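You operate a simulated robot arm through the tools that you are given. There is no shell and no other tool. Be economical: measure what you need, move in short steps, check, and stop when the job is done.

Carry out the task below with a simulated two-armed robot. There is one attempt and no reset: what you move stays moved.

TASK
Screw the cap back on the tall clear jar.

The check looks at the end state, three seconds after you hand in, the way a careful person would. Anything else that was tipped, shoved, dropped, spilled or broken makes it a failure. Lids that push on must go on centred and level and be pressed home; caps that screw on are set level and turned clockwise until they are tight.

THE ROBOT
Two 7-joint arms with four-finger grippers on one trunk, on a base that drives. Base frame: it is fixed to the floor where the robot stands at the start and does not move with it; the origin is under the middle of the robot, x ahead of it, y to its left, z up; the surface under the hand at the start is at about z = 800. Units: mm, degrees, N and s.
The left shoulder is at the start at [40, 181, 1130], the right one opposite. With the tool pointing down near the work surface each hand reaches from about 320 to 840 mm from the robot's upright axis, wherever it stands, measured 20 degrees to its own side. Payload 3.67 kg a hand.
The TCP of each hand is the grasp point between the finger pads, 28 mm short of the fingertips. In the tool frame z runs along the fingers and y along their closing line. Largest opening 112 mm; the body of the gripper starts 73 mm behind the TCP.
Orientation is told as [roll, pitch, yaw] about the base's x, y, z axes, in that order, counted from this pose: with the fingers straight down and closing along the base's y, the tool's x points along the base's -x, its y along +y and its z along -z.

THE INTERFACE
- The arms move only by the tool arm_command. It takes "left_commands", "right_commands" or both (then of equal length, played together; a hand with none holds still); each is a list that holds one entry, the list of rows, each a list of 7 numbers: the turn, a rotation vector about the tool's x, y, z in degrees, then the shift along the tool's x, y, z in mm, then the gripper command, from -1 (fully open) to 1 (shut), values between in proportion. In form: [[[rx, ry, rz, tx, ty, tz, fingers], ...]]. A call has 1 to 20 rows; each row is the pose to reach, as a shift and turn from the pose commanded when the call began, along the tool's axes at that moment. A row lasts 0.2 s, in which the tool goes at most 50 mm and 8.6 degrees; a call with a longer step from one row to the next is refused whole, and so is a gripper value outside its range. Where a pose cannot be reached the arm comes as near as it can. A force on the tool above 40 N (or 10 N above the force at the start of the call, whichever is more), or a blocked arm, ends the call early, and 0.2 s more pass. Each finger halts on what it meets, pressing with about 42 N; the grip force reading is that of the motor and also rises with nothing between the fingers. The clock runs only during rows and for 0.2 s after the last one: add rows that repeat a pose to give the fingers time. The reply holds the time, the measured pose of the TCP, the force on the tool along the base axes, the opening and the grip force, in the units named above and with some noise, with the torque about the TCP (base axes, N m) and any sound that the robot's microphone picked up, and new pictures: "show" is both (left out), scene, wrist or none (wrist: the cameras of the hands that moved).
- Cameras (640 x 400 px; columns grow to the right, rows downward): "scene" is now at [99.5, 42.1, 1363.1]; the picture's right is [0.46, -0.89, 0.00], its down [-0.47, -0.25, -0.84] and it looks along [0.75, 0.39, -0.53] (base axes); focal length 275 px, centre (320, 200). "left" rides on the left gripper at [60, 18, -104] in its tool frame; the picture's right is [-0.29, 0.96, 0.00], its down [-0.80, -0.24, -0.55] and it looks along [-0.53, -0.16, 0.83] (tool axes); focal length 234 px, centre (320, 200). "right" rides on the right gripper at [60, -18, -104] in its tool frame; the picture's right is [0.29, 0.96, 0.00], its down [-0.80, 0.24, -0.55] and it looks along [-0.53, 0.16, 0.83] (tool axes); focal length 234 px, centre (320, 200). There is no depth. A picture from a camera that has moved, and an enlarged one, comes with that camera's place and axes in the base frame and with its lens.
- move_column(by): slides the trunk up (or, below 0, down) by that many mm; the arms and the scene camera ride with it, the base frame stays. It gives what a move gives, with no picture.
- base_move(legs): drives the robot by 1 to 6 legs, each [ahead, left, turn to the left] in mm, mm and degrees, along the robot's own axes; the way and the turn of a leg run together, so that a leg with both is an arc; at most 1500 mm and 180 degrees a leg. The arms and the cameras ride along, it lands a little off, and it stops where it bumps. It gives what a move gives, and a new picture of the scene camera.
- aim_head(pan, tilt): turns the head with the scene camera to pan (to the left, within 86 degrees either way) and tilt (down, from -29 to 69), counted from straight ahead of the robot. It gives what a move gives, and a new picture of the scene camera.
- zoom(camera, box): a new picture of the part [left, top, right, bottom] of that camera's present view, enlarged. It takes no simulated time.
- sign_off(): hands the job in; it is judged then, once.

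Go step by step. Nothing tells you exact positions but the pictures and the camera data: compare them with the known pose of the tool, close in by small moves and look again before you grip or let go. The budget is 120 turns and 260 pictures, counting those below and the enlarged ones. Unless the task says otherwise, let go and move clear before handing in, and close with one line.

The tools are called after "Call:" by a JSON object that holds its "name" and its "arguments". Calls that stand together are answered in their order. arm_command: Moves the arms, as the interface text tells. Its arguments: {"type":"object","properties":{"left_commands":{"type":"array","items":{"type":"array","items":{"type":"array","items":{"type":"number"}}}},"right_commands":{"type":"array","items":{"type":"array","items":{"type":"array","items":{"type":"number"}}}},"show":{"type":"string","enum":["both","scene","wrist","none"]}},"required":[]} The other tools are called the same way: move_column (by) slides the trunk up or down; base_move (legs) drives the base; aim_head (pan, tilt) turns the head that bears the scene camera; zoom (camera, box) takes an enlarged picture of a part of a camera's view; sign_off () hands the job in.

At the start:

```text
clock: 0.0
left_position: [518.4, 481.7, 1121.0]
left_orientation: [0.0, 0.0, 0.0]
left_ft_force: [0.0, 0.5, 0.0]
left_moment: [0.01, 0.01, 0.01]
left_opening: 112.1
left_finger_force: 0.1
right_position: [427.7, -21.0, 1124.8]
right_orientation: [0.0, 0.0, 0.0]
right_ft_force: [0.0, 1.0, 0.7]
right_moment: [-0.01, 0.01, 0.01]
right_opening: 111.8
right_finger_force: 0.1
trunk travel left (down, up): [-250.0, 264.0]
robot x, y, heading: [0.3, 0.7, 0.1]
head pan, tilt: [27.5, 32.3]
```

scene: 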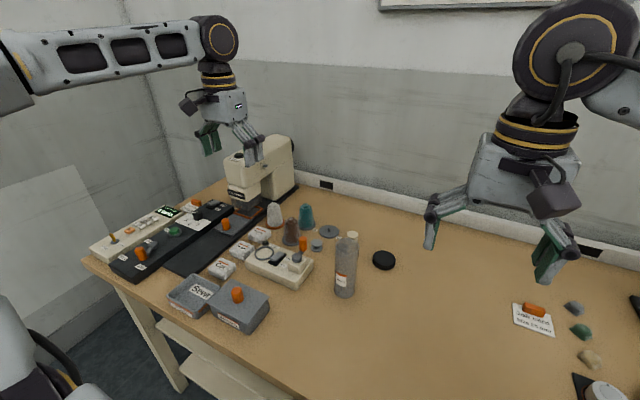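
right: 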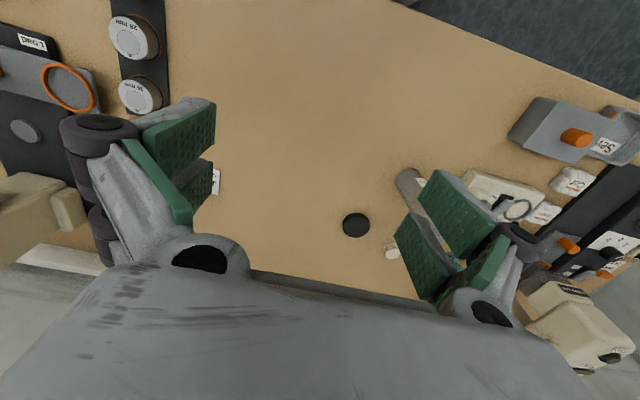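
left: 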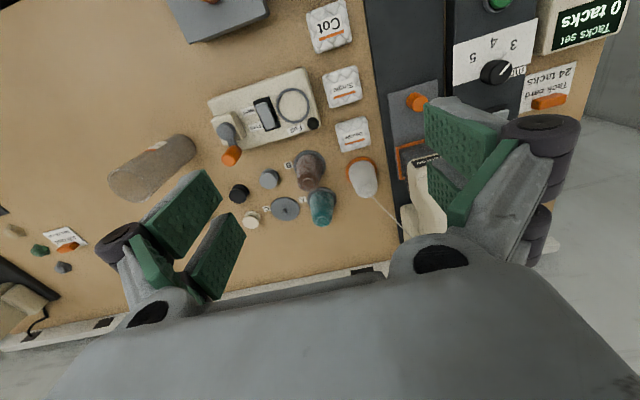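

I see a tall greyish jar near the middle of the bench and several discs near it (black, grey, cream). I'll enlarge to tell which is the cap.

Call:
{"name": "zoom", "arguments": {"camera": "scene", "box": [240, 190, 420, 310]}}

Call:
{"name": "zoom", "arguments": {"camera": "left", "box": [90, 110, 350, 270]}}

Call:
{"name": "zoom", "arguments": {"camera": "right", "box": [320, 130, 600, 300]}}

```text
3.33 times, centred on (330, 250) of scene
camera zoom: at [99.5, 42.1, 1363.1], right [0.46, -0.89, 0.0], down [-0.47, -0.25, -0.84], along [0.75, 0.39, -0.53], focal length 918 px, centre (287, 33)
```

zoom: 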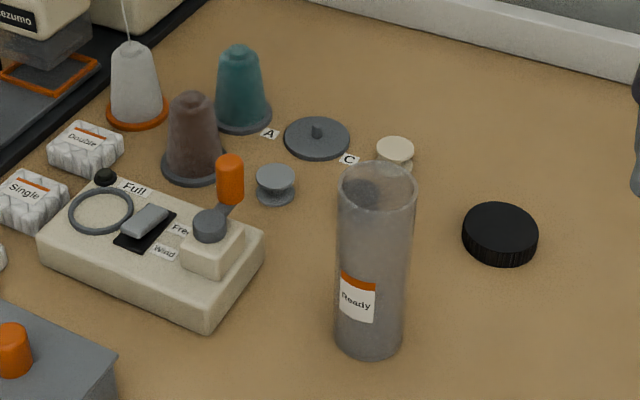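

```text
2.46 times, centred on (220, 190) of left
camera zoom: at [459.5, 498.6, 1225.0], right [0.29, 0.96, 0.0], down [0.8, -0.24, 0.55], along [0.53, -0.16, -0.83], focal length 576 px, centre (566, 225)
```

zoom: 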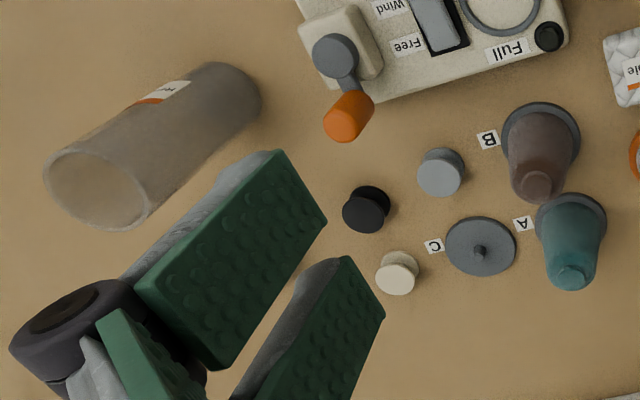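

```text
2.29 times, centred on (460, 215) of right
camera zoom: at [367.3, -39.0, 1228.4], right [-0.29, 0.96, 0.0], down [0.8, 0.24, 0.55], along [0.53, 0.16, -0.83], focal length 535 px, centre (0, 166)
```

zoom: 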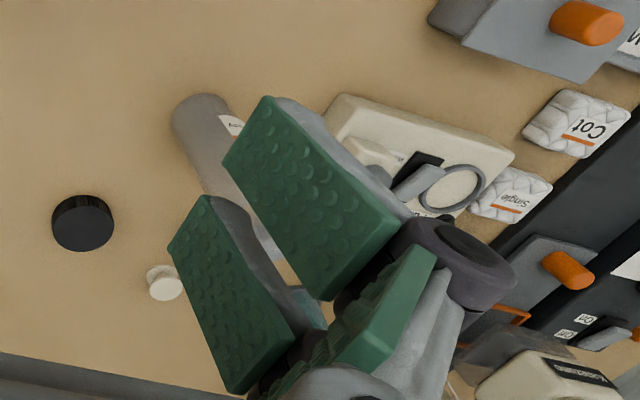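

The tall open jar stands at about (543, 200) with its rim near z=950. The black cap, about 64 mm wide, lies at about (683, 143). I'll bring the right hand above the cap to look closer.

Call:
{"name": "arm_command", "arguments": {"right_commands": [[[0, 0, 0, -29, 20, 22, -1], [0, 0, 0, -58, 40, 44, -1], [0, 0, 0, -87, 60, 66, -1], [0, 0, 0, -116, 80, 88, -1], [0, 0, 0, -145, 100, 110, -1], [0, 0, 0, -174, 120, 132, -1], [0, 0, 0, -203, 140, 154, -1], [0, 0, 0, -232, 161, 175, -1], [0, 0, 0, -232, 161, 175, -1]]]}}

```text
clock: 2.0
left_position: [519.2, 479.0, 1122.5]
left_orientation: [0.1, -0.1, 0.0]
left_ft_force: [-0.4, -0.5, 0.3]
left_moment: [0.04, 0.0, 0.0]
left_opening: 112.2
left_finger_force: 0.0
right_position: [663.4, 139.9, 948.3]
right_orientation: [0.0, -0.1, 0.0]
right_ft_force: [0.0, -1.0, 0.5]
right_moment: [0.03, 0.0, -0.03]
right_opening: 111.9
right_finger_force: 0.1
trunk travel left (down, up): [-250.0, 264.0]
robot x, y, heading: [-1.0, 1.3, 0.1]
head pan, tilt: [27.5, 32.3]
camera scene: at [99.8, 40.4, 1363.2], right [0.46, -0.89, 0.0], down [-0.47, -0.25, -0.85], along [0.75, 0.39, -0.53], focal length 275 px, centre (320, 200)
camera right: at [601.8, 120.7, 1053.1], right [-0.29, 0.96, 0.0], down [0.8, 0.24, 0.55], along [0.53, 0.16, -0.83], focal length 234 px, centre (320, 200)
```

scene: 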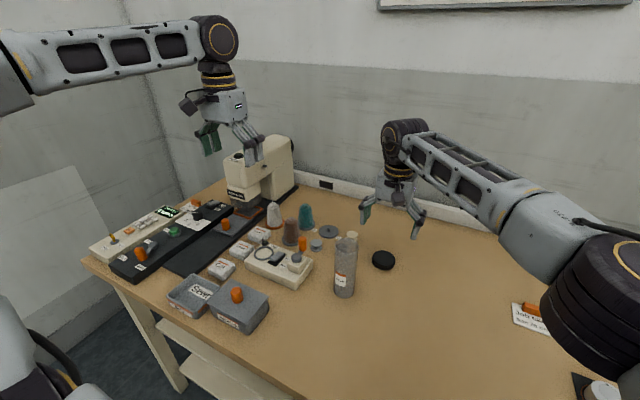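
right: 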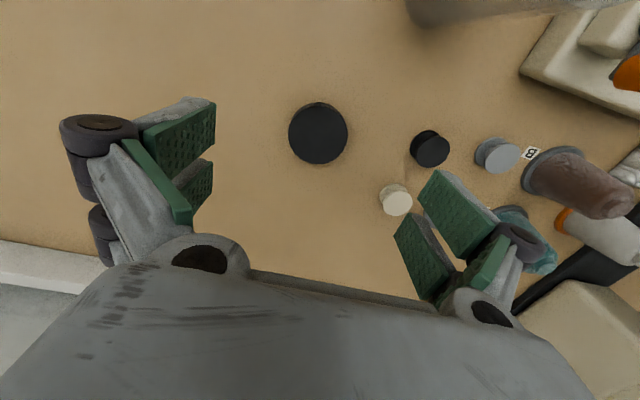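

Call:
{"name": "zoom", "arguments": {"camera": "right", "box": [240, 80, 400, 180]}}

Call:
{"name": "zoom", "arguments": {"camera": "scene", "box": [310, 220, 420, 310]}}

```text
4.00 times, centred on (320, 130) of right
camera zoom: at [601.8, 120.7, 1053.1], right [-0.29, 0.96, 0.0], down [0.8, 0.24, 0.55], along [0.53, 0.16, -0.83], focal length 937 px, centre (320, 480)
```

zoom: 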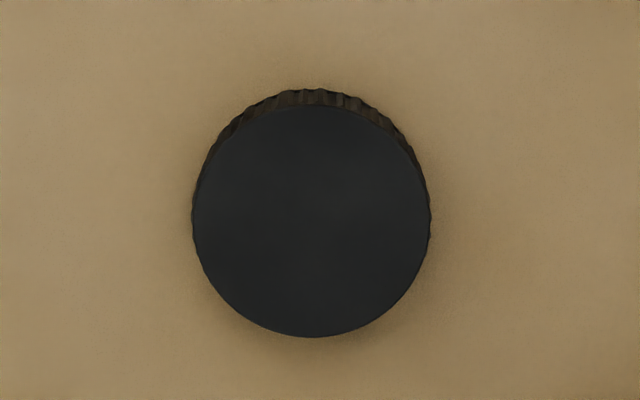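

```text
4.44 times, centred on (365, 265) of scene
camera zoom: at [99.8, 40.4, 1363.2], right [0.46, -0.89, 0.0], down [-0.47, -0.25, -0.85], along [0.75, 0.39, -0.53], focal length 1224 px, centre (120, -89)
```

zoom: 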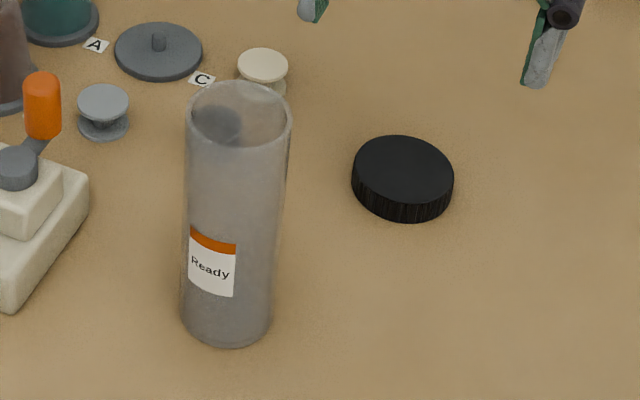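

The cap lies closed side up at about (677, 140.5), about 60 mm wide. I'll centre over it and turn the hand counter-clockwise first, so there is room to turn clockwise later.

Call:
{"name": "arm_command", "arguments": {"right_commands": [[[0, 0, -8, -13.6, 0.6, 0, -0.6], [0, 0, -16, -13.6, 0.6, 0, -0.6], [0, 0, -24, -13.6, 0.6, 0, -0.6], [0, 0, -32, -13.6, 0.6, 0, -0.6], [0, 0, -40, -13.6, 0.6, 0, -0.6], [0, 0, -48, -13.6, 0.6, 0, -0.6], [0, 0, -56, -13.6, 0.6, 0, -0.6], [0, 0, -64, -13.6, 0.6, 0, -0.6], [0, 0, -72, -13.6, 0.6, 0, -0.6], [0, 0, -80, -13.6, 0.6, 0, -0.6], [0, 0, -88, -13.6, 0.6, 0, -0.6], [0, 0, -90, -13.6, 0.6, 0, -0.6]]]}}

```text
clock: 4.6
left_position: [519.6, 481.8, 1120.8]
left_orientation: [0.0, 0.1, 0.1]
left_ft_force: [0.0, 1.0, -0.2]
left_moment: [0.0, -0.01, 0.02]
left_opening: 112.2
left_finger_force: 0.0
right_position: [611.5, 85.5, 883.9]
right_orientation: [-0.7, -0.1, 52.4]
right_ft_force: [0.7, 0.8, 0.1]
right_moment: [0.01, -0.02, -0.04]
right_opening: 90.0
right_finger_force: 0.1
right hand out of reach, approached as far as the arm can: row 5, 6, 7, 8, 9, 10, 11, 12
trunk travel left (down, up): [-250.0, 264.0]
robot x, y, heading: [0.2, 4.3, 0.0]
head pan, tilt: [27.5, 32.3]
camera scene: at [99.6, 42.7, 1363.1], right [0.46, -0.89, 0.0], down [-0.47, -0.25, -0.84], along [0.75, 0.39, -0.54], focal length 275 px, centre (320, 200)
camera right: at [587.1, 27.6, 988.2], right [-0.93, 0.36, -0.01], down [0.29, 0.78, 0.55], along [0.2, 0.51, -0.83], focal length 234 px, centre (320, 200)
```

scene: 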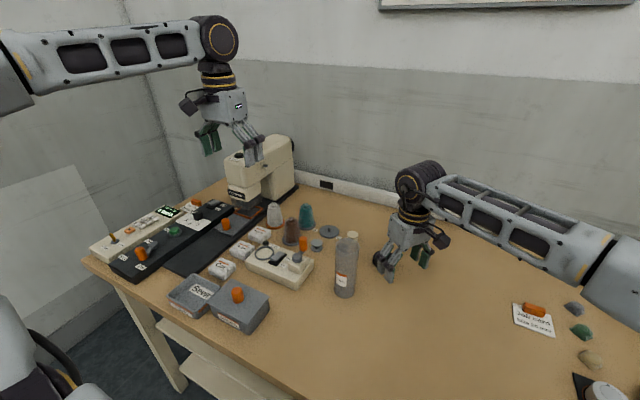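
right: 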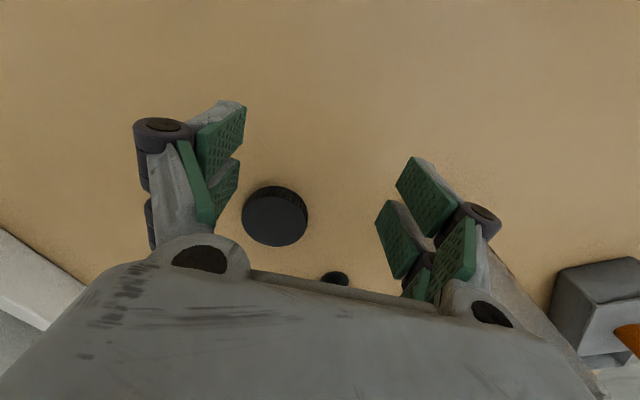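

The wrist runs out near yaw +40 there, and the hand drifted, touching nothing. I'll lift and return to yaw +30, over the cap.

Call:
{"name": "arm_command", "arguments": {"right_commands": [[[0, 0, 8, 0, 0, -32, -0.6], [0, 0, 16, 0, 0, -64, -0.6], [0, 0, 22.4, -20, -5, -64, -0.6], [0, 0, 22.4, -60, -12, -64, -0.6], [0, 0, 22.4, -83.5, -18.3, -64, -0.6], [0, 0, 22.4, -83.5, -18.3, -64, -0.6], [0, 0, 22.4, -83.5, -18.3, -64, -0.6]]]}}

```text
clock: 6.2
left_position: [518.0, 481.9, 1119.4]
left_orientation: [-0.1, 0.0, 0.2]
left_ft_force: [0.9, -0.3, 0.8]
left_moment: [-0.04, -0.03, 0.0]
left_opening: 112.2
left_finger_force: 0.0
right_position: [677.6, 139.8, 945.2]
right_orientation: [-0.7, -0.3, 30.0]
right_ft_force: [-1.1, -1.2, 1.1]
right_moment: [-0.01, 0.02, -0.01]
right_opening: 89.2
right_finger_force: 0.1
trunk travel left (down, up): [-250.0, 264.0]
robot x, y, heading: [1.4, 0.9, 0.1]
head pan, tilt: [27.5, 32.3]
camera scene: at [98.6, 43.6, 1363.1], right [0.46, -0.89, 0.0], down [-0.47, -0.25, -0.84], along [0.75, 0.39, -0.53], focal length 275 px, centre (320, 200)
camera right: at [632.5, 95.2, 1050.2], right [-0.73, 0.68, -0.01], down [0.56, 0.61, 0.55], along [0.39, 0.4, -0.83], focal length 234 px, centre (320, 200)
```

scene: 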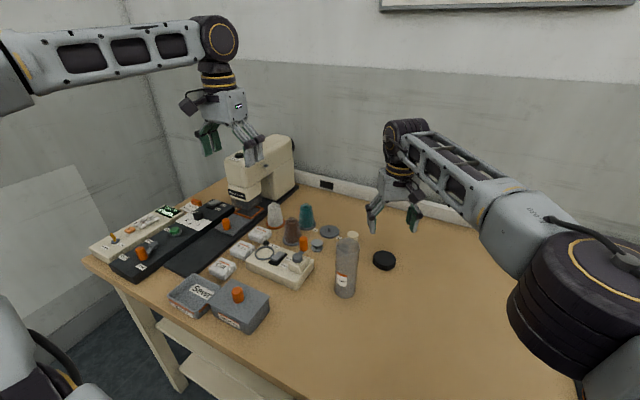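
right: 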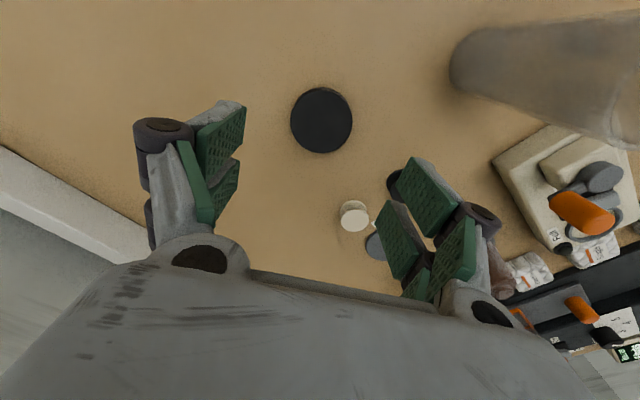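

Now I'll descend to just above the cap's sides, levelling the hand a touch.

Call:
{"name": "arm_command", "arguments": {"right_commands": [[[-0.75, -0.1, 0, 1.5, 0.5, 30, -0.6], [-0.75, -0.1, 0, 1.5, 0.5, 60, -0.6], [-0.75, -0.1, 0, 1.5, 0.5, 90, -0.6], [-0.75, -0.1, 0, 1.5, 0.5, 90, -0.6]]]}}

```text
clock: 7.2
left_position: [518.7, 480.8, 1119.8]
left_orientation: [0.0, 0.0, 0.0]
left_ft_force: [0.7, -0.3, -0.4]
left_moment: [0.03, 0.01, -0.01]
left_opening: 111.9
left_finger_force: 0.2
right_position: [678.1, 137.8, 853.6]
right_orientation: [0.0, -0.4, 30.0]
right_ft_force: [-0.4, 0.1, -0.3]
right_moment: [-0.02, 0.0, -0.01]
right_opening: 89.5
right_finger_force: 0.0
trunk travel left (down, up): [-250.0, 264.0]
robot x, y, heading: [1.3, 2.3, -0.2]
head pan, tilt: [27.5, 32.3]
camera scene: at [99.2, 42.1, 1363.2], right [0.46, -0.89, 0.0], down [-0.47, -0.25, -0.84], along [0.75, 0.39, -0.53], focal length 275 px, centre (320, 200)
camera right: at [633.2, 91.9, 957.9], right [-0.73, 0.68, 0.0], down [0.57, 0.6, 0.56], along [0.38, 0.41, -0.83], focal length 234 px, centre (320, 200)
```

scene: 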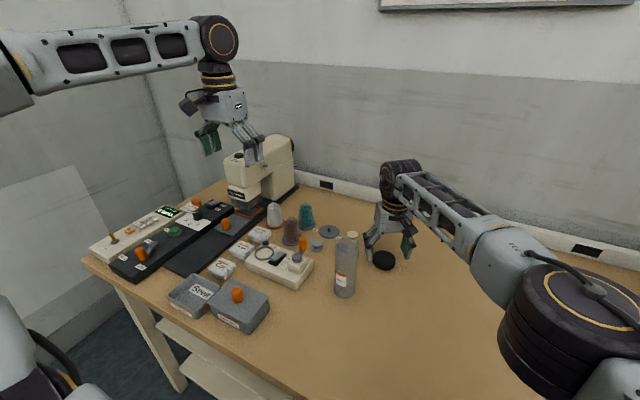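
right: 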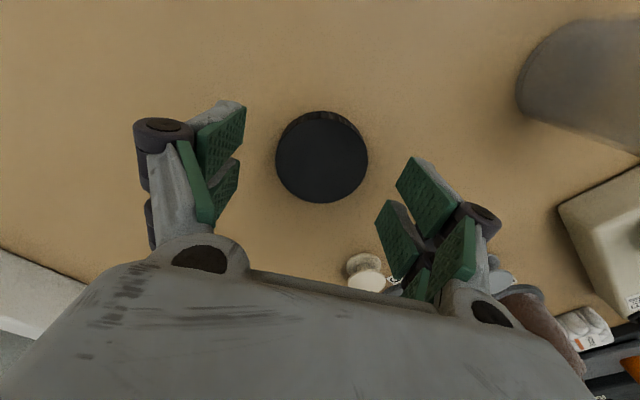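

Call:
{"name": "arm_command", "arguments": {"right_commands": [[[0, 0, 0, 2.6, 1.5, 11, -0.6], [0, 0, 0, 2.6, 1.5, 22, -0.6], [0, 0, 0, 2.6, 1.5, 22, -0.6]]]}}

Call:
{"name": "zoom", "arguments": {"camera": "scene", "box": [330, 200, 450, 290]}}

```text
clock: 8.0
left_position: [519.0, 480.5, 1121.2]
left_orientation: [0.0, 0.0, 0.0]
left_ft_force: [0.1, -0.4, 0.1]
left_moment: [-0.03, 0.01, 0.02]
left_opening: 112.0
left_finger_force: 0.0
right_position: [676.1, 138.5, 832.1]
right_orientation: [0.2, -0.3, 30.0]
right_ft_force: [-0.1, -0.2, 0.7]
right_moment: [0.01, 0.02, 0.05]
right_opening: 89.7
right_finger_force: 0.0
trunk travel left (down, up): [-250.0, 264.0]
robot x, y, heading: [-1.0, 1.9, 0.3]
head pan, tilt: [27.5, 32.3]
camera scene: at [99.6, 42.1, 1363.1], right [0.46, -0.89, 0.0], down [-0.47, -0.25, -0.84], along [0.75, 0.39, -0.53], focal length 275 px, centre (320, 200)
camera right: at [630.6, 92.7, 935.0], right [-0.73, 0.68, 0.0], down [0.57, 0.6, 0.56], along [0.38, 0.41, -0.83], focal length 234 px, centre (320, 200)
```

scene: 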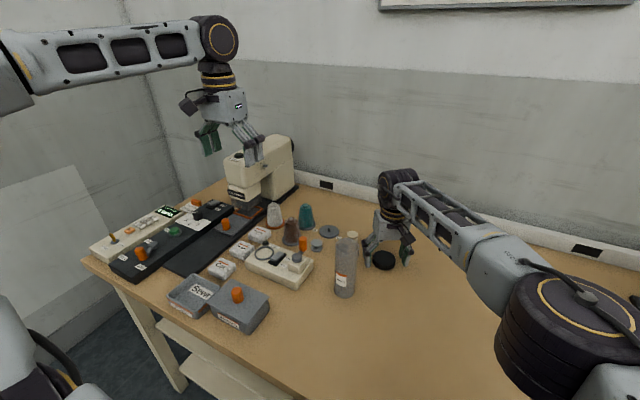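
right: 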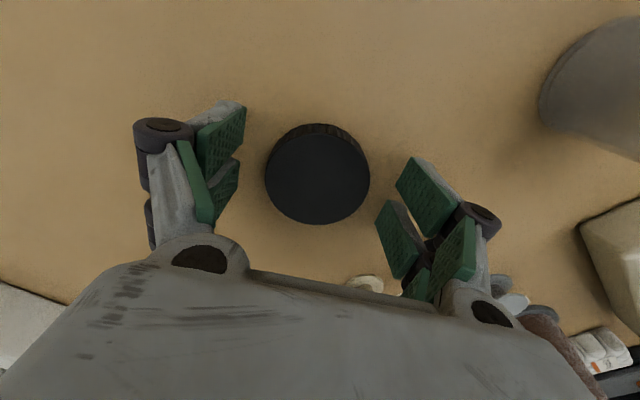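

```text
4.44 times, centred on (390, 245) of scene
camera zoom: at [99.6, 42.1, 1363.1], right [0.46, -0.89, 0.0], down [-0.47, -0.25, -0.84], along [0.75, 0.39, -0.53], focal length 1224 px, centre (9, 0)
```

zoom: 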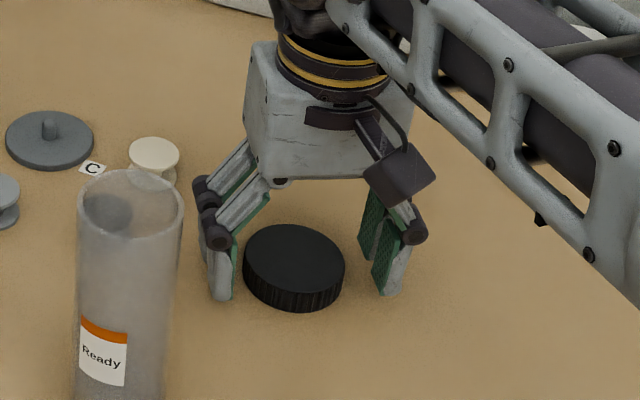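

Fingers straddle the cap and are centred. I'll close and lift slightly.

Call:
{"name": "arm_command", "arguments": {"right_commands": [[[0, 0, 0, 0, 0, 0, -0.2], [0, 0, 0, 0, 0, 0, 0.2], [0, 0, 0, 0, 0, 0, 1], [0, 0, 0, 0, 0, 0, 1], [0, 0, 0, 0, 0, 0, 1], [0, 0, 0, 0, 0, -20, 1], [0, 0, 0, 0, 0, -20, 1]]]}}

Call:
{"name": "zoom", "arguments": {"camera": "scene", "box": [330, 200, 450, 290]}}

```text
clock: 9.6
left_position: [519.7, 480.6, 1119.9]
left_orientation: [0.0, 0.0, 0.0]
left_ft_force: [-0.6, 0.0, 0.6]
left_moment: [0.0, 0.03, 0.01]
left_opening: 111.7
left_finger_force: 0.2
right_position: [677.2, 138.9, 852.9]
right_orientation: [0.0, -0.3, 30.0]
right_ft_force: [0.4, 0.3, -0.6]
right_moment: [0.0, 0.0, -0.01]
right_opening: 58.0
right_finger_force: 41.8
trunk travel left (down, up): [-250.0, 264.0]
robot x, y, heading: [-0.7, 0.5, 0.2]
head pan, tilt: [27.5, 32.3]
camera scene: at [99.8, 42.4, 1363.1], right [0.46, -0.89, 0.0], down [-0.47, -0.25, -0.84], along [0.75, 0.39, -0.54], focal length 275 px, centre (320, 200)
camera right: at [631.8, 92.4, 955.9], right [-0.73, 0.69, 0.0], down [0.57, 0.6, 0.56], along [0.38, 0.41, -0.83], focal length 234 px, centre (320, 200)
```

scene: 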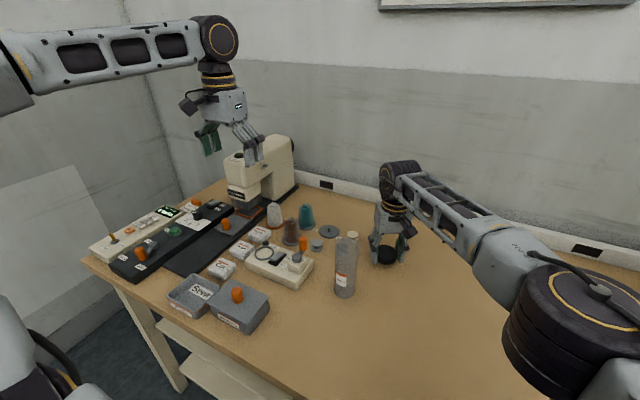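
right: 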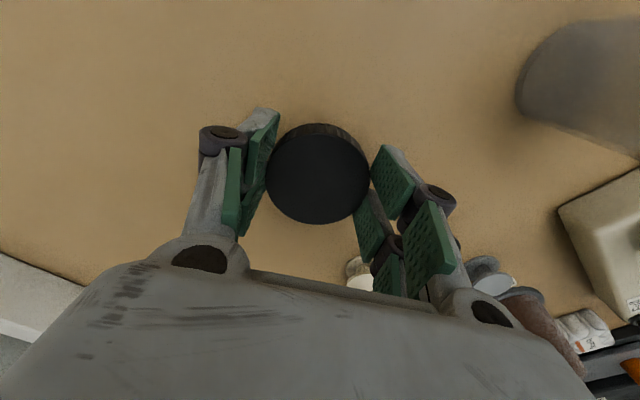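

```text
4.44 times, centred on (390, 245) of scene
camera zoom: at [99.8, 42.4, 1363.1], right [0.46, -0.89, 0.0], down [-0.47, -0.25, -0.84], along [0.75, 0.39, -0.54], focal length 1224 px, centre (9, 0)
```

zoom: 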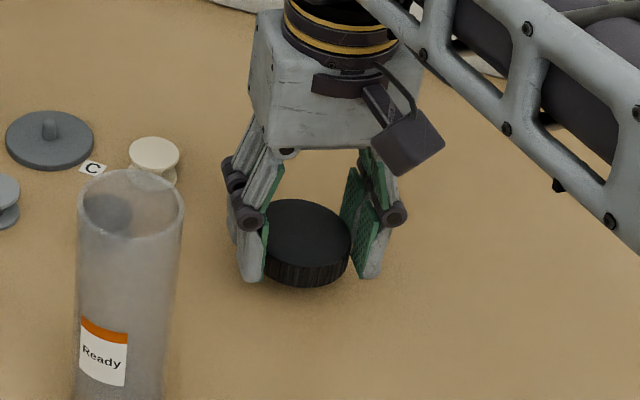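

The cap is held level, 58 mm across. I'll lift it clear and park the right hand to the side, then bring the left hand over to hold the jar.

Call:
{"name": "arm_command", "arguments": {"right_commands": [[[0, 0, 0, 0, 0, -40, 1], [0, 0, 0, 0, 0, -80, 1], [0, 0, 0, 0, 0, -120, 1], [0, 0, 0, 0, 0, -160, 1], [0, 0, 0, 0, 0, -207, 1], [0, 0, 0, 30, -23, -207, 1], [0, 0, 0, 60, -46, -207, 1], [0, 0, 0, 90, -69, -207, 1], [0, 0, 0, 119, -92, -207, 1], [0, 0, 0, 119, -92, -207, 1]]], "show": "none"}}

Call:
{"name": "arm_command", "arguments": {"left_commands": [[[0, -6, 0, 5, -28, 6, -1], [0, -12, 0, 10, -56, 12, -1], [0, -18, 0, 15, -84, 18, -1], [0, -24, 0, 20, -112, 24, -1], [0, -30, 0, 25, -140, 30, -1], [0, -36, 0, 30, -168, 36, -1], [0, -42, 0, 35, -196, 42, -1], [0, -48, 0, 38, -224, 48, -1], [0, -54, 0, 39, -252, 55, -1], [0, -60, 0, 39, -280, 60, -1], [0, -60, 0, 39, -280, 60, -1]]]}}

```text
clock: 11.8
left_position: [518.7, 482.5, 1119.3]
left_orientation: [-0.1, 0.0, 0.0]
left_ft_force: [-0.5, -0.1, -0.7]
left_moment: [-0.02, -0.02, 0.01]
left_opening: 111.9
left_finger_force: 0.0
right_position: [617.9, 0.6, 1057.2]
right_orientation: [0.1, -0.2, 30.1]
right_ft_force: [0.0, -0.1, -0.1]
right_moment: [-0.01, 0.01, 0.0]
right_opening: 57.8
right_finger_force: 41.8
right hand out of reach, approached as far as the arm can: row 5
trunk travel left (down, up): [-250.0, 264.0]
robot x, y, heading: [-0.2, 2.6, -0.0]
head pan, tilt: [27.5, 32.3]
```

```text
clock: 14.2
left_position: [518.7, 192.6, 1069.7]
left_orientation: [-0.1, -60.0, 0.1]
left_ft_force: [-0.7, -0.7, 0.2]
left_moment: [-0.04, 0.01, -0.02]
left_opening: 112.1
left_finger_force: 0.0
left hand out of reach, approached as far as the arm can: row 8, 9, 10, 11
right_position: [616.5, 0.8, 1058.0]
right_orientation: [0.1, -0.5, 30.0]
right_ft_force: [-0.4, -1.0, -0.3]
right_moment: [0.01, 0.01, -0.01]
right_opening: 57.9
right_finger_force: 42.1
trunk travel left (down, up): [-250.0, 264.0]
robot x, y, heading: [-1.6, -2.5, -0.0]
head pan, tilt: [27.5, 32.3]
camera scene: at [98.8, 43.1, 1363.2], right [0.46, -0.89, 0.0], down [-0.47, -0.25, -0.84], along [0.75, 0.39, -0.53], focal length 275 px, centre (320, 200)
camera left: at [398.6, 210.2, 1069.6], right [0.14, 0.96, 0.25], down [-0.08, -0.24, 0.97], along [0.99, -0.16, 0.04], focal length 234 px, centre (320, 200)
```

scene: 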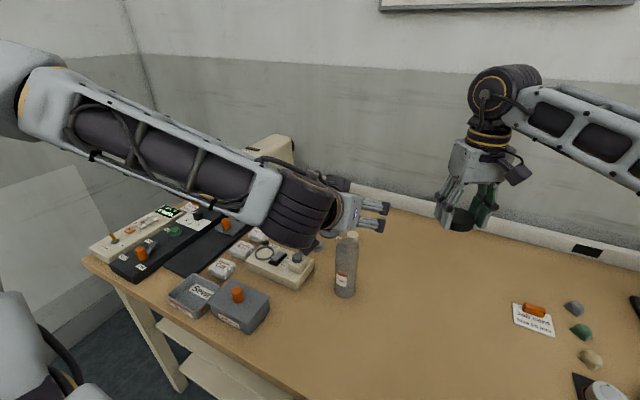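
left: 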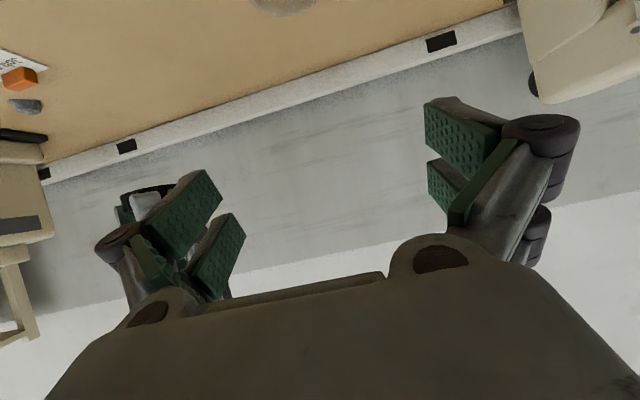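

The left hand points forward and down. I'll move it over the jar, just above the rim, to check its alignment.

Call:
{"name": "arm_command", "arguments": {"left_commands": [[[0, 0, 0, 20, 4, 25, -1], [0, 0, 0, 40, 9, 45, -1], [0, 0, 0, 56, 9, 62.5, -1], [0, 0, 0, 56, 9, 62.5, -1]]]}}

Call:
{"name": "zoom", "arguments": {"camera": "scene", "box": [270, 160, 450, 310]}}

```text
clock: 15.2
left_position: [544.8, 201.2, 989.4]
left_orientation: [0.1, -60.0, 0.2]
left_ft_force: [-0.2, 0.4, -0.2]
left_moment: [0.02, -0.02, -0.01]
left_opening: 112.2
left_finger_force: 0.0
right_position: [617.4, 0.4, 1058.5]
right_orientation: [0.1, -0.4, 30.0]
right_ft_force: [0.0, -0.2, -0.5]
right_moment: [-0.02, 0.03, 0.0]
right_opening: 58.0
right_finger_force: 42.5
trunk travel left (down, up): [-250.0, 264.0]
robot x, y, heading: [3.7, -2.1, 0.2]
head pan, tilt: [27.5, 32.3]
camera scene: at [99.0, 42.2, 1363.2], right [0.46, -0.89, 0.0], down [-0.47, -0.25, -0.85], along [0.75, 0.39, -0.53], focal length 275 px, centre (320, 200)
camera left: at [424.9, 219.1, 989.1], right [0.14, 0.96, 0.25], down [-0.08, -0.24, 0.97], along [0.99, -0.16, 0.04], focal length 234 px, centre (320, 200)
```

scene: 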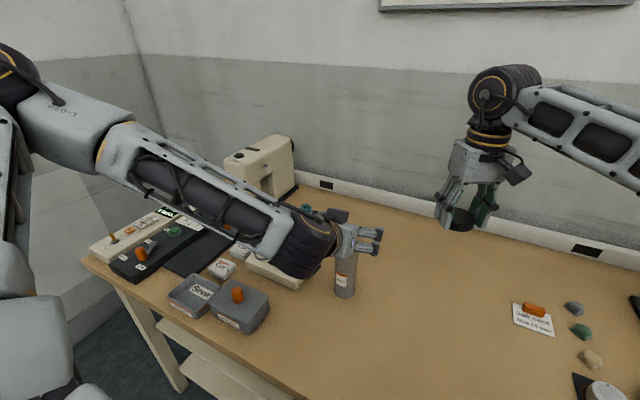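
left: 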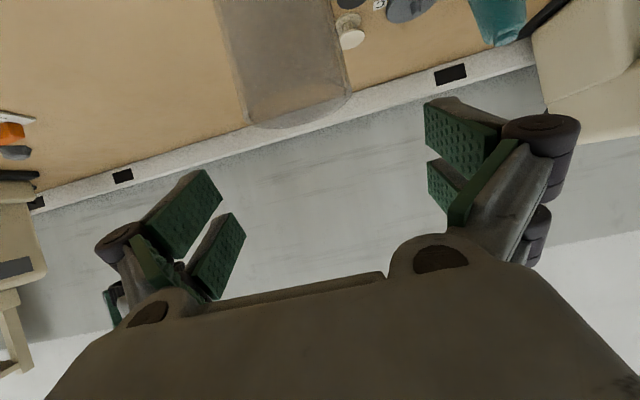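

```text
2.67 times, centred on (360, 235) of scene
camera zoom: at [99.0, 42.2, 1363.2], right [0.46, -0.89, 0.0], down [-0.47, -0.25, -0.85], along [0.75, 0.39, -0.53], focal length 734 px, centre (213, 107)
```

zoom: 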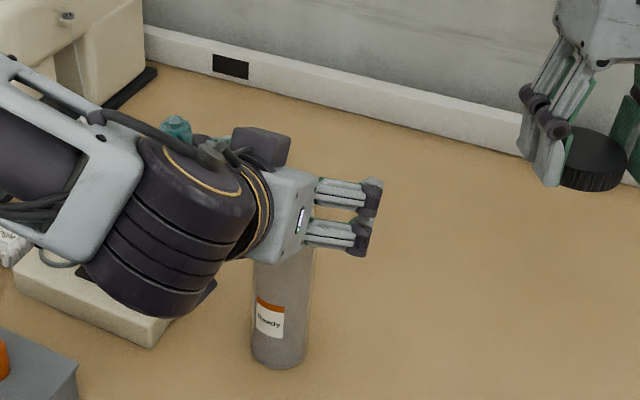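

The jar is centred between the left fingers (y≈202). I'll lower the hand straight down around the jar.

Call:
{"name": "arm_command", "arguments": {"left_commands": [[[0, 0, 0, 26.8, 1, 15.5, -1], [0, 0, 0, 53.7, 1, 31, -1], [0, 0, 0, 80.5, 1, 46.5, -1], [0, 0, 0, 107.4, 1, 62, -1], [0, 0, 0, 107.4, 1, 62, -1]]]}}

Call:
{"name": "zoom", "arguments": {"camera": "scene", "box": [270, 160, 450, 310]}}

```text
clock: 16.4
left_position: [546.2, 202.4, 864.7]
left_orientation: [0.0, -60.0, 0.0]
left_ft_force: [-0.4, -0.7, -1.0]
left_moment: [-0.01, -0.01, 0.01]
left_opening: 111.9
left_finger_force: 0.0
right_position: [616.7, -1.0, 1057.6]
right_orientation: [0.2, -0.4, 30.0]
right_ft_force: [0.0, 0.0, -0.4]
right_moment: [-0.02, -0.02, 0.0]
right_opening: 57.7
right_finger_force: 41.7
trunk travel left (down, up): [-250.0, 264.0]
robot x, y, heading: [-3.6, -1.4, 0.1]
head pan, tilt: [27.5, 32.3]
camera scene: at [98.9, 41.8, 1363.2], right [0.46, -0.89, 0.0], down [-0.47, -0.25, -0.85], along [0.75, 0.39, -0.53], focal length 275 px, centre (320, 200)
camera left: at [425.5, 219.8, 864.8], right [0.14, 0.96, 0.25], down [-0.08, -0.24, 0.97], along [0.99, -0.16, 0.04], focal length 234 px, centre (320, 200)
```

scene: 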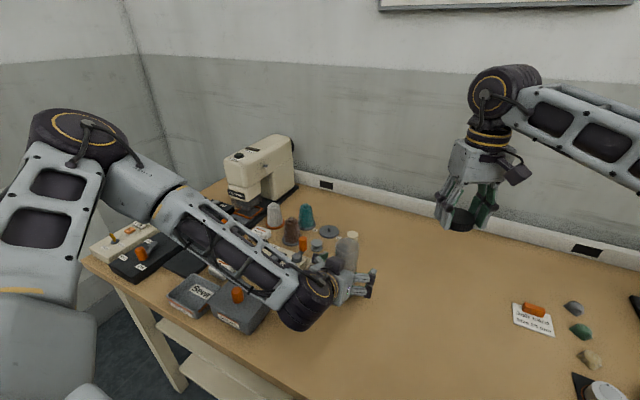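
left: 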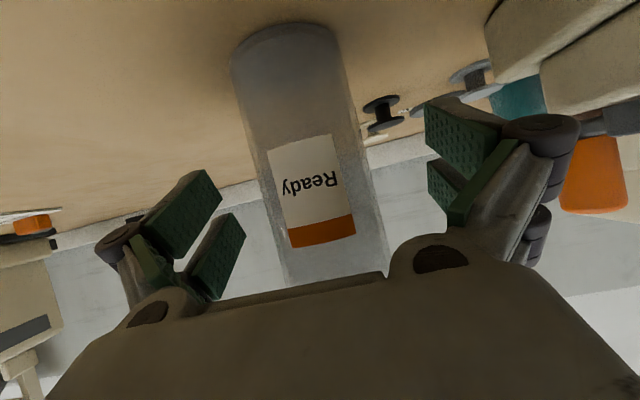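

```text
2.67 times, centred on (360, 235) of scene
camera zoom: at [98.9, 41.8, 1363.2], right [0.46, -0.89, 0.0], down [-0.47, -0.25, -0.85], along [0.75, 0.39, -0.53], focal length 734 px, centre (213, 107)
```

zoom: 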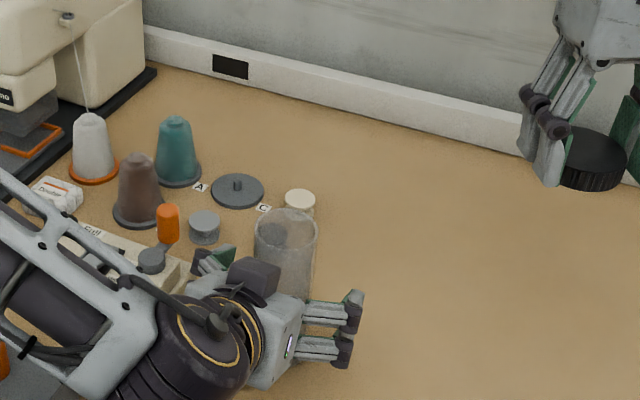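

A housing on top of the left wrist sits close to where the right hand will turn. I'll flatten the left hand another 12° to make room.

Call:
{"name": "arm_command", "arguments": {"left_commands": [[[0, -6, 0, 1, 0, -2, -1], [0, -12, 0, 2.5, 0, -4.3, -1], [0, -12, 0, 2.5, 0, -4.3, -1]]]}}

Call:
{"name": "zoom", "arguments": {"camera": "scene", "box": [270, 190, 420, 310]}}

```text
clock: 17.2
left_position: [540.5, 202.7, 866.3]
left_orientation: [-0.1, -72.0, 0.1]
left_ft_force: [0.0, 0.2, 0.0]
left_moment: [-0.02, 0.04, 0.02]
left_opening: 111.9
left_finger_force: 0.0
right_position: [617.9, 0.9, 1058.2]
right_orientation: [0.1, -0.3, 30.1]
right_ft_force: [0.9, -0.2, 0.9]
right_moment: [-0.03, -0.02, 0.01]
right_opening: 57.7
right_finger_force: 42.0
trunk travel left (down, up): [-250.0, 264.0]
robot x, y, heading: [2.7, 1.2, -0.0]
head pan, tilt: [27.5, 32.3]
camera scene: at [99.3, 42.7, 1363.1], right [0.46, -0.89, 0.0], down [-0.47, -0.25, -0.84], along [0.75, 0.39, -0.53], focal length 275 px, centre (320, 200)
camera left: at [423.3, 220.2, 840.0], right [0.09, 0.96, 0.27], down [-0.28, -0.24, 0.93], along [0.96, -0.16, 0.25], focal length 234 px, centre (320, 200)
```

scene: 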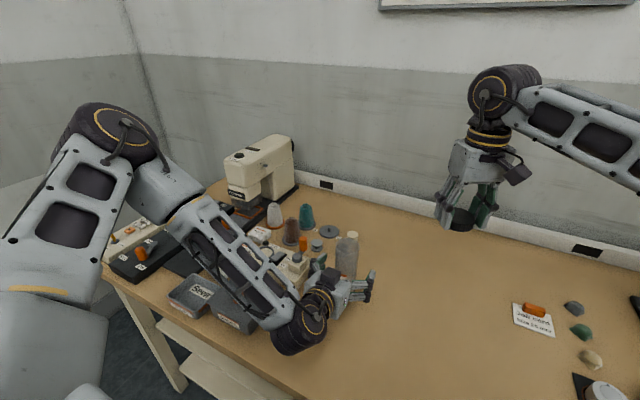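
left: 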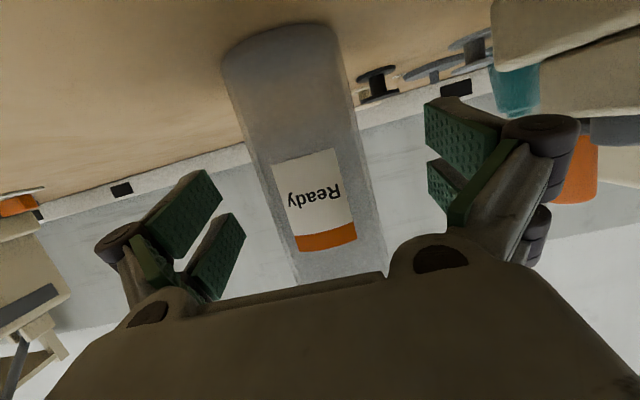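

```text
3.33 times, centred on (345, 250) of scene
camera zoom: at [99.3, 42.7, 1363.1], right [0.46, -0.89, 0.0], down [-0.47, -0.25, -0.84], along [0.75, 0.39, -0.53], focal length 918 px, centre (237, 33)
```

zoom: 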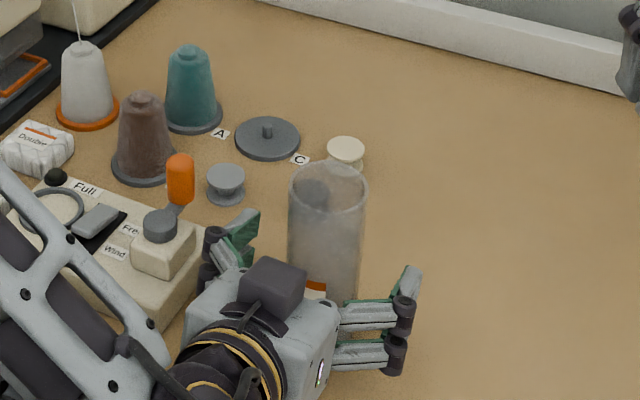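

Good clearance now. I'll close the left fingers gently onto the jar.

Call:
{"name": "arm_command", "arguments": {"left_commands": [[[0, 0, 0, 0, 0, 0, -0.5], [0, 0, 0, 0, 0, 0, -0.2], [0, 0, 0, 0, 0, 0, 0], [0, 0, 0, 0, 0, 0, 0.1], [0, 0, 0, 0, 0, 0, 0.2], [0, 0, 0, 0, 0, 0, 0.2]]]}}

Call:
{"name": "zoom", "arguments": {"camera": "scene", "box": [270, 190, 420, 310]}}

```text
clock: 18.6
left_position: [541.1, 202.0, 866.1]
left_orientation: [-0.1, -72.0, 0.0]
left_ft_force: [-0.4, -0.4, 0.7]
left_moment: [-0.03, 0.01, 0.02]
left_opening: 52.1
left_finger_force: 42.4
right_position: [616.6, 0.4, 1057.3]
right_orientation: [0.2, -0.4, 30.0]
right_ft_force: [-0.1, -0.2, 0.3]
right_moment: [0.03, 0.01, -0.02]
right_opening: 58.0
right_finger_force: 41.9
trunk travel left (down, up): [-250.0, 264.0]
robot x, y, heading: [-2.0, -2.3, -0.0]
head pan, tilt: [27.5, 32.3]
camera scene: at [99.4, 42.0, 1363.1], right [0.46, -0.89, 0.0], down [-0.47, -0.25, -0.84], along [0.75, 0.39, -0.53], focal length 275 px, centre (320, 200)
camera left: at [423.4, 219.7, 840.3], right [0.09, 0.96, 0.27], down [-0.28, -0.24, 0.93], along [0.96, -0.16, 0.25], focal length 234 px, centre (320, 200)
```

scene: 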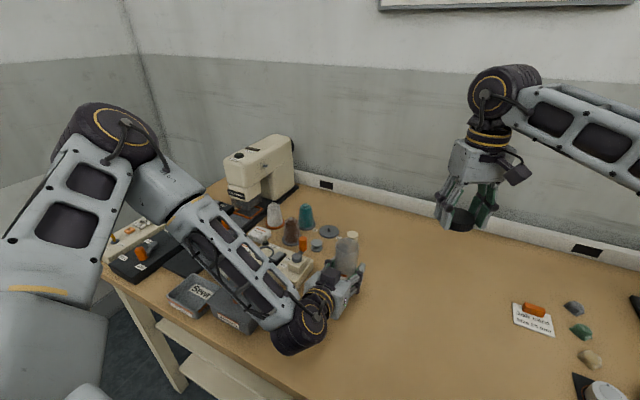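
left: 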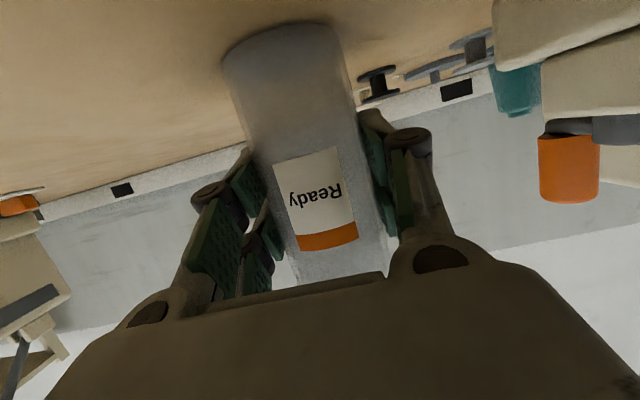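

```text
3.33 times, centred on (345, 250) of scene
camera zoom: at [99.4, 42.0, 1363.1], right [0.46, -0.89, 0.0], down [-0.47, -0.25, -0.84], along [0.75, 0.39, -0.53], focal length 918 px, centre (237, 33)
```

zoom: 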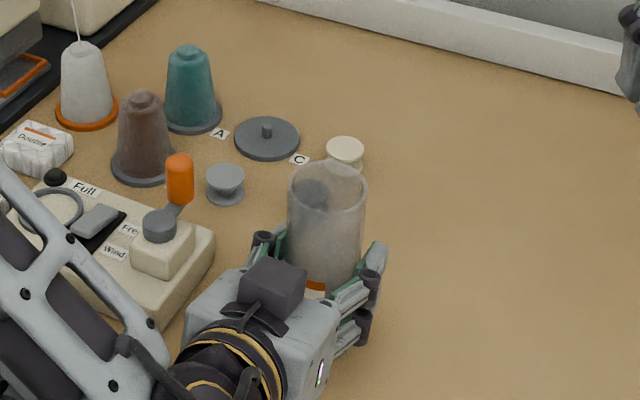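

The jar is held at y≈202. I'll bring the right hand nearer so its camera sees the rim beside the cap, to measure the rim more precisely.

Call:
{"name": "arm_command", "arguments": {"right_commands": [[[0, 0, 0, -20, 34, 0, 1], [0, 0, 0, -40, 69, 0, 1], [0, 0, 0, -40, 69, 0, 1]]], "show": "wrist"}}

Call:
{"name": "zoom", "arguments": {"camera": "right", "box": [240, 60, 560, 260]}}

```text
clock: 19.4
left_position: [539.5, 201.6, 865.0]
left_orientation: [0.2, -72.0, 0.0]
left_ft_force: [0.4, -1.1, 0.8]
left_moment: [-0.05, -0.02, -0.02]
left_opening: 52.2
left_finger_force: 42.1
right_position: [617.7, 77.5, 1059.2]
right_orientation: [0.2, -0.4, 30.0]
right_ft_force: [0.6, 0.0, -0.2]
right_moment: [0.01, 0.0, -0.01]
right_opening: 58.0
right_finger_force: 41.9
trunk travel left (down, up): [-250.0, 264.0]
robot x, y, heading: [-1.0, -3.2, -0.1]
head pan, tilt: [27.5, 32.3]
camera right: at [572.6, 31.8, 1163.0], right [-0.73, 0.69, 0.0], down [0.57, 0.6, 0.56], along [0.38, 0.41, -0.83], focal length 234 px, centre (320, 200)
```

right: 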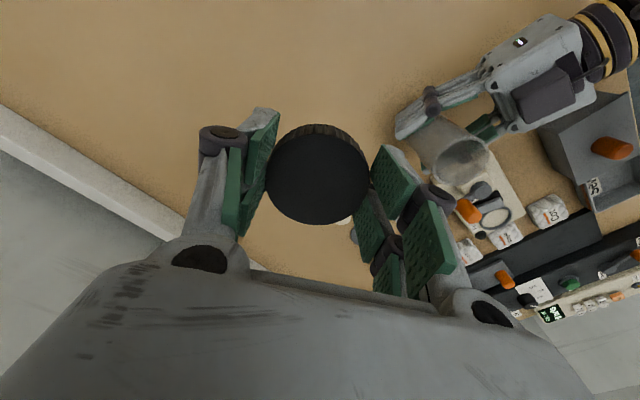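

```text
2.00 times, centred on (400, 160) of right
camera zoom: at [572.6, 31.8, 1163.0], right [-0.73, 0.69, 0.0], down [0.57, 0.6, 0.56], along [0.38, 0.41, -0.83], focal length 468 px, centre (160, 280)
```

zoom: 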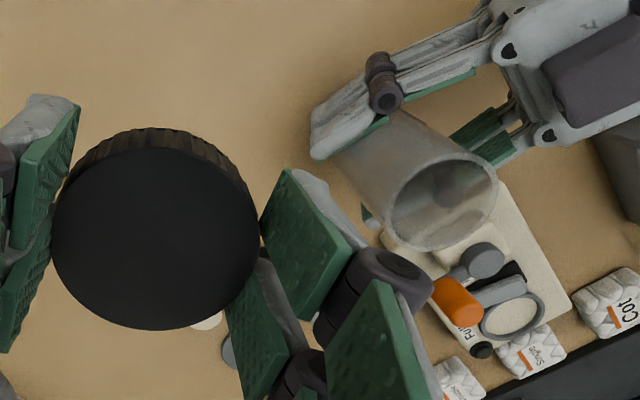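

Estimates of the rim put it at about (540, 202, 948). I'll hover the cap above it and check the alignment in both views.

Call:
{"name": "arm_command", "arguments": {"right_commands": [[[0, 0.38, 0, 1, 37, 0, 1], [0, 0.38, 0, 2, 74, 0, 1], [0, 0.38, 0, 4, 110, 0, 1], [0, 0.38, 0, 5, 146.7, 10, 1], [0, 0.38, 0, 5, 146.7, 49, 1], [0, 0.38, 0, 5, 146.7, 49, 1]]]}}

Call:
{"name": "zoom", "arguments": {"camera": "scene", "box": [290, 200, 410, 290]}}

Call:
{"name": "zoom", "arguments": {"camera": "right", "box": [220, 60, 420, 260]}}

```text
clock: 20.8
left_position: [540.7, 201.9, 865.0]
left_orientation: [-0.1, -72.0, 0.1]
left_ft_force: [1.0, -0.3, 1.0]
left_moment: [-0.03, 0.01, -0.02]
left_opening: 52.2
left_finger_force: 42.3
right_position: [540.2, 203.5, 1009.0]
right_orientation: [0.2, 0.0, 30.0]
right_ft_force: [-0.1, 0.5, -1.0]
right_moment: [-0.07, -0.03, 0.03]
right_opening: 57.9
right_finger_force: 42.4
trunk travel left (down, up): [-250.0, 264.0]
robot x, y, heading: [0.4, -0.1, -0.3]
head pan, tilt: [27.5, 32.3]
camera scene: at [99.0, 42.5, 1363.2], right [0.46, -0.89, 0.0], down [-0.47, -0.25, -0.84], along [0.75, 0.39, -0.53], focal length 275 px, centre (320, 200)
camera right: at [496.2, 156.9, 1114.0], right [-0.73, 0.69, 0.0], down [0.57, 0.61, 0.55], along [0.38, 0.41, -0.83], focal length 234 px, centre (320, 200)
```

scene: 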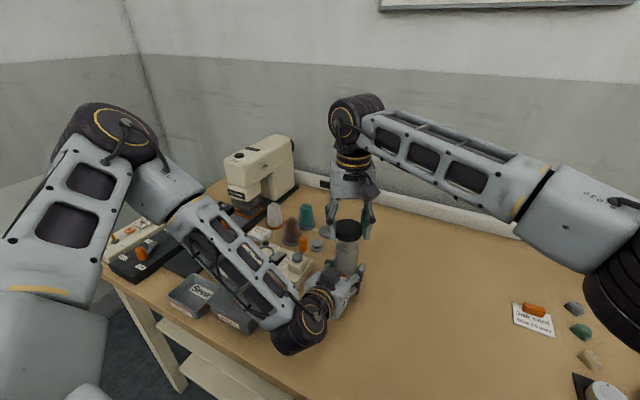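
right: 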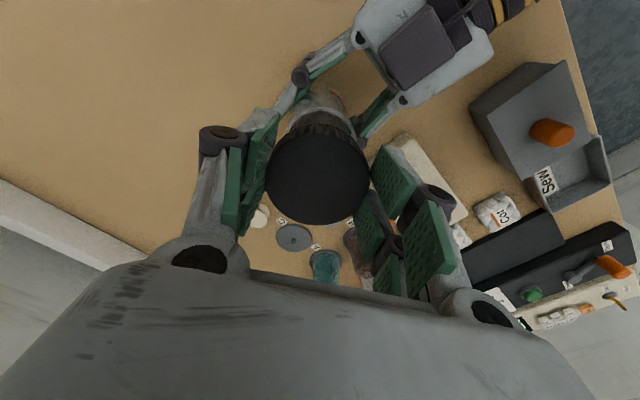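

```text
4.44 times, centred on (350, 245) of scene
camera zoom: at [99.0, 42.5, 1363.2], right [0.46, -0.89, 0.0], down [-0.47, -0.25, -0.84], along [0.75, 0.39, -0.53], focal length 1224 px, centre (187, 0)
```

zoom: 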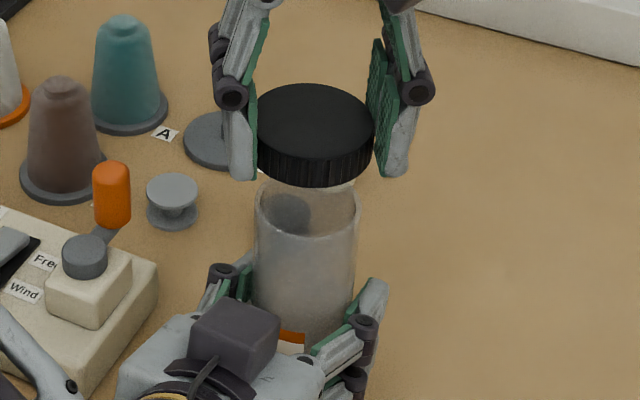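

```text
2.00 times, centred on (320, 160) of right
camera zoom: at [496.2, 156.9, 1114.0], right [-0.73, 0.69, 0.0], down [0.57, 0.61, 0.55], along [0.38, 0.41, -0.83], focal length 468 px, centre (320, 280)
```

zoom: 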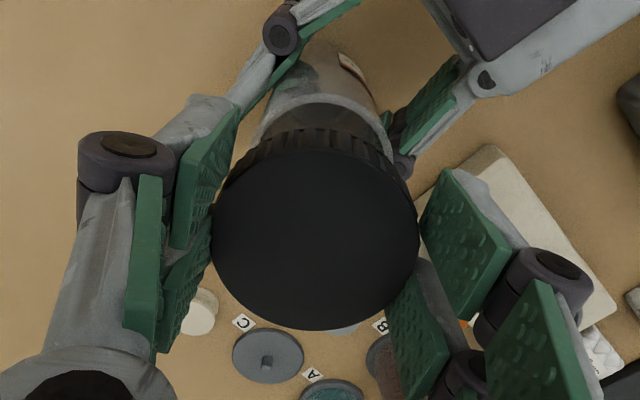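

Call:
{"name": "zoom", "arguments": {"camera": "scene", "box": [325, 210, 375, 250]}}

Call:
{"name": "zoom", "arguments": {"camera": "right", "box": [260, 70, 380, 150]}}

```text
10.00 times, centred on (350, 230) of scene
camera zoom: at [99.0, 42.5, 1363.2], right [0.46, -0.89, 0.0], down [-0.47, -0.25, -0.84], along [0.75, 0.39, -0.53], focal length 2753 px, centre (20, -100)
```

zoom: 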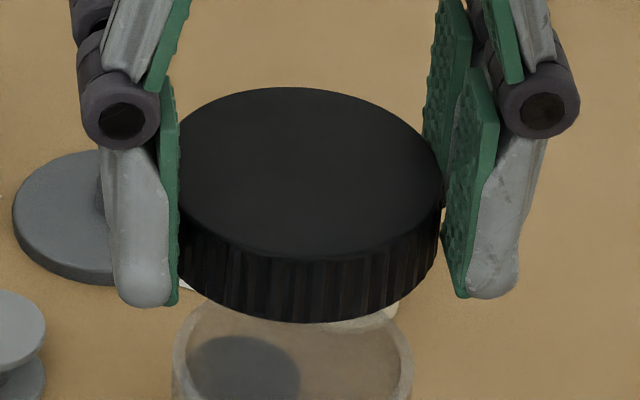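

```text
5.00 times, centred on (320, 110) of right
camera zoom: at [496.2, 156.9, 1114.0], right [-0.73, 0.69, 0.0], down [0.57, 0.61, 0.55], along [0.38, 0.41, -0.83], focal length 1171 px, centre (320, 650)
```

zoom: 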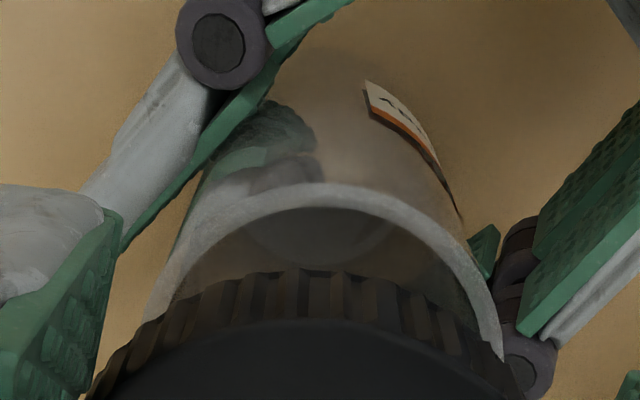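

The cap lines up with the rim within about 1 mm in both views. Before seating it, I'll test how far the wrist can turn clockwise in the air here.

Call:
{"name": "arm_command", "arguments": {"right_commands": [[[0, 0, 8, 0, 0, 0, 1], [0, 0, 16, 0, 0, 0, 1], [0, 0, 24, 0, 0, 0, 1], [0, 0, 32, 0, 0, 0, 1], [0, 0, 40, 0, 0, 0, 1], [0, 0, 48, 0, 0, 0, 1], [0, 0, 56, 0, 0, 0, 1], [0, 0, 64, 0, 0, 0, 1], [0, 0, 72, 0, 0, 0, 1], [0, 0, 80, 0, 0, 0, 1]]], "show": "scene"}}

```text
clock: 23.0
left_position: [540.0, 200.9, 864.5]
left_orientation: [0.0, -72.0, 0.1]
left_ft_force: [0.0, 0.8, 2.7]
left_moment: [0.04, 0.02, 0.03]
left_opening: 52.2
left_finger_force: 42.2
right_position: [540.4, 202.3, 1009.0]
right_orientation: [0.0, 0.0, -50.2]
right_ft_force: [-0.3, 0.0, 0.1]
right_moment: [-0.01, -0.01, 0.03]
right_opening: 58.0
right_finger_force: 41.6
trunk travel left (down, up): [-250.0, 264.0]
robot x, y, heading: [0.6, 0.9, -0.2]
head pan, tilt: [27.5, 32.3]
camera scene: at [99.3, 42.2, 1363.1], right [0.46, -0.89, 0.0], down [-0.47, -0.25, -0.84], along [0.75, 0.39, -0.53], focal length 275 px, centre (320, 200)
```

scene: 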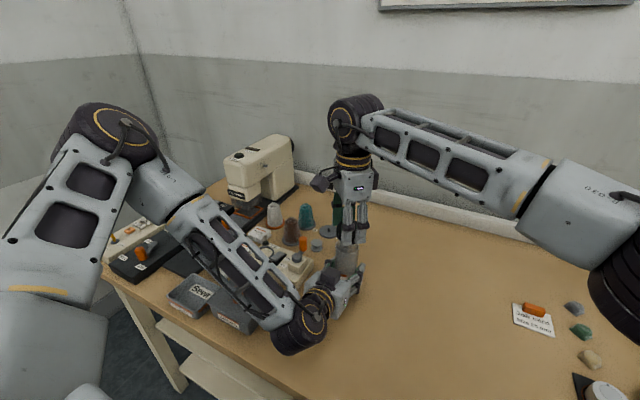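

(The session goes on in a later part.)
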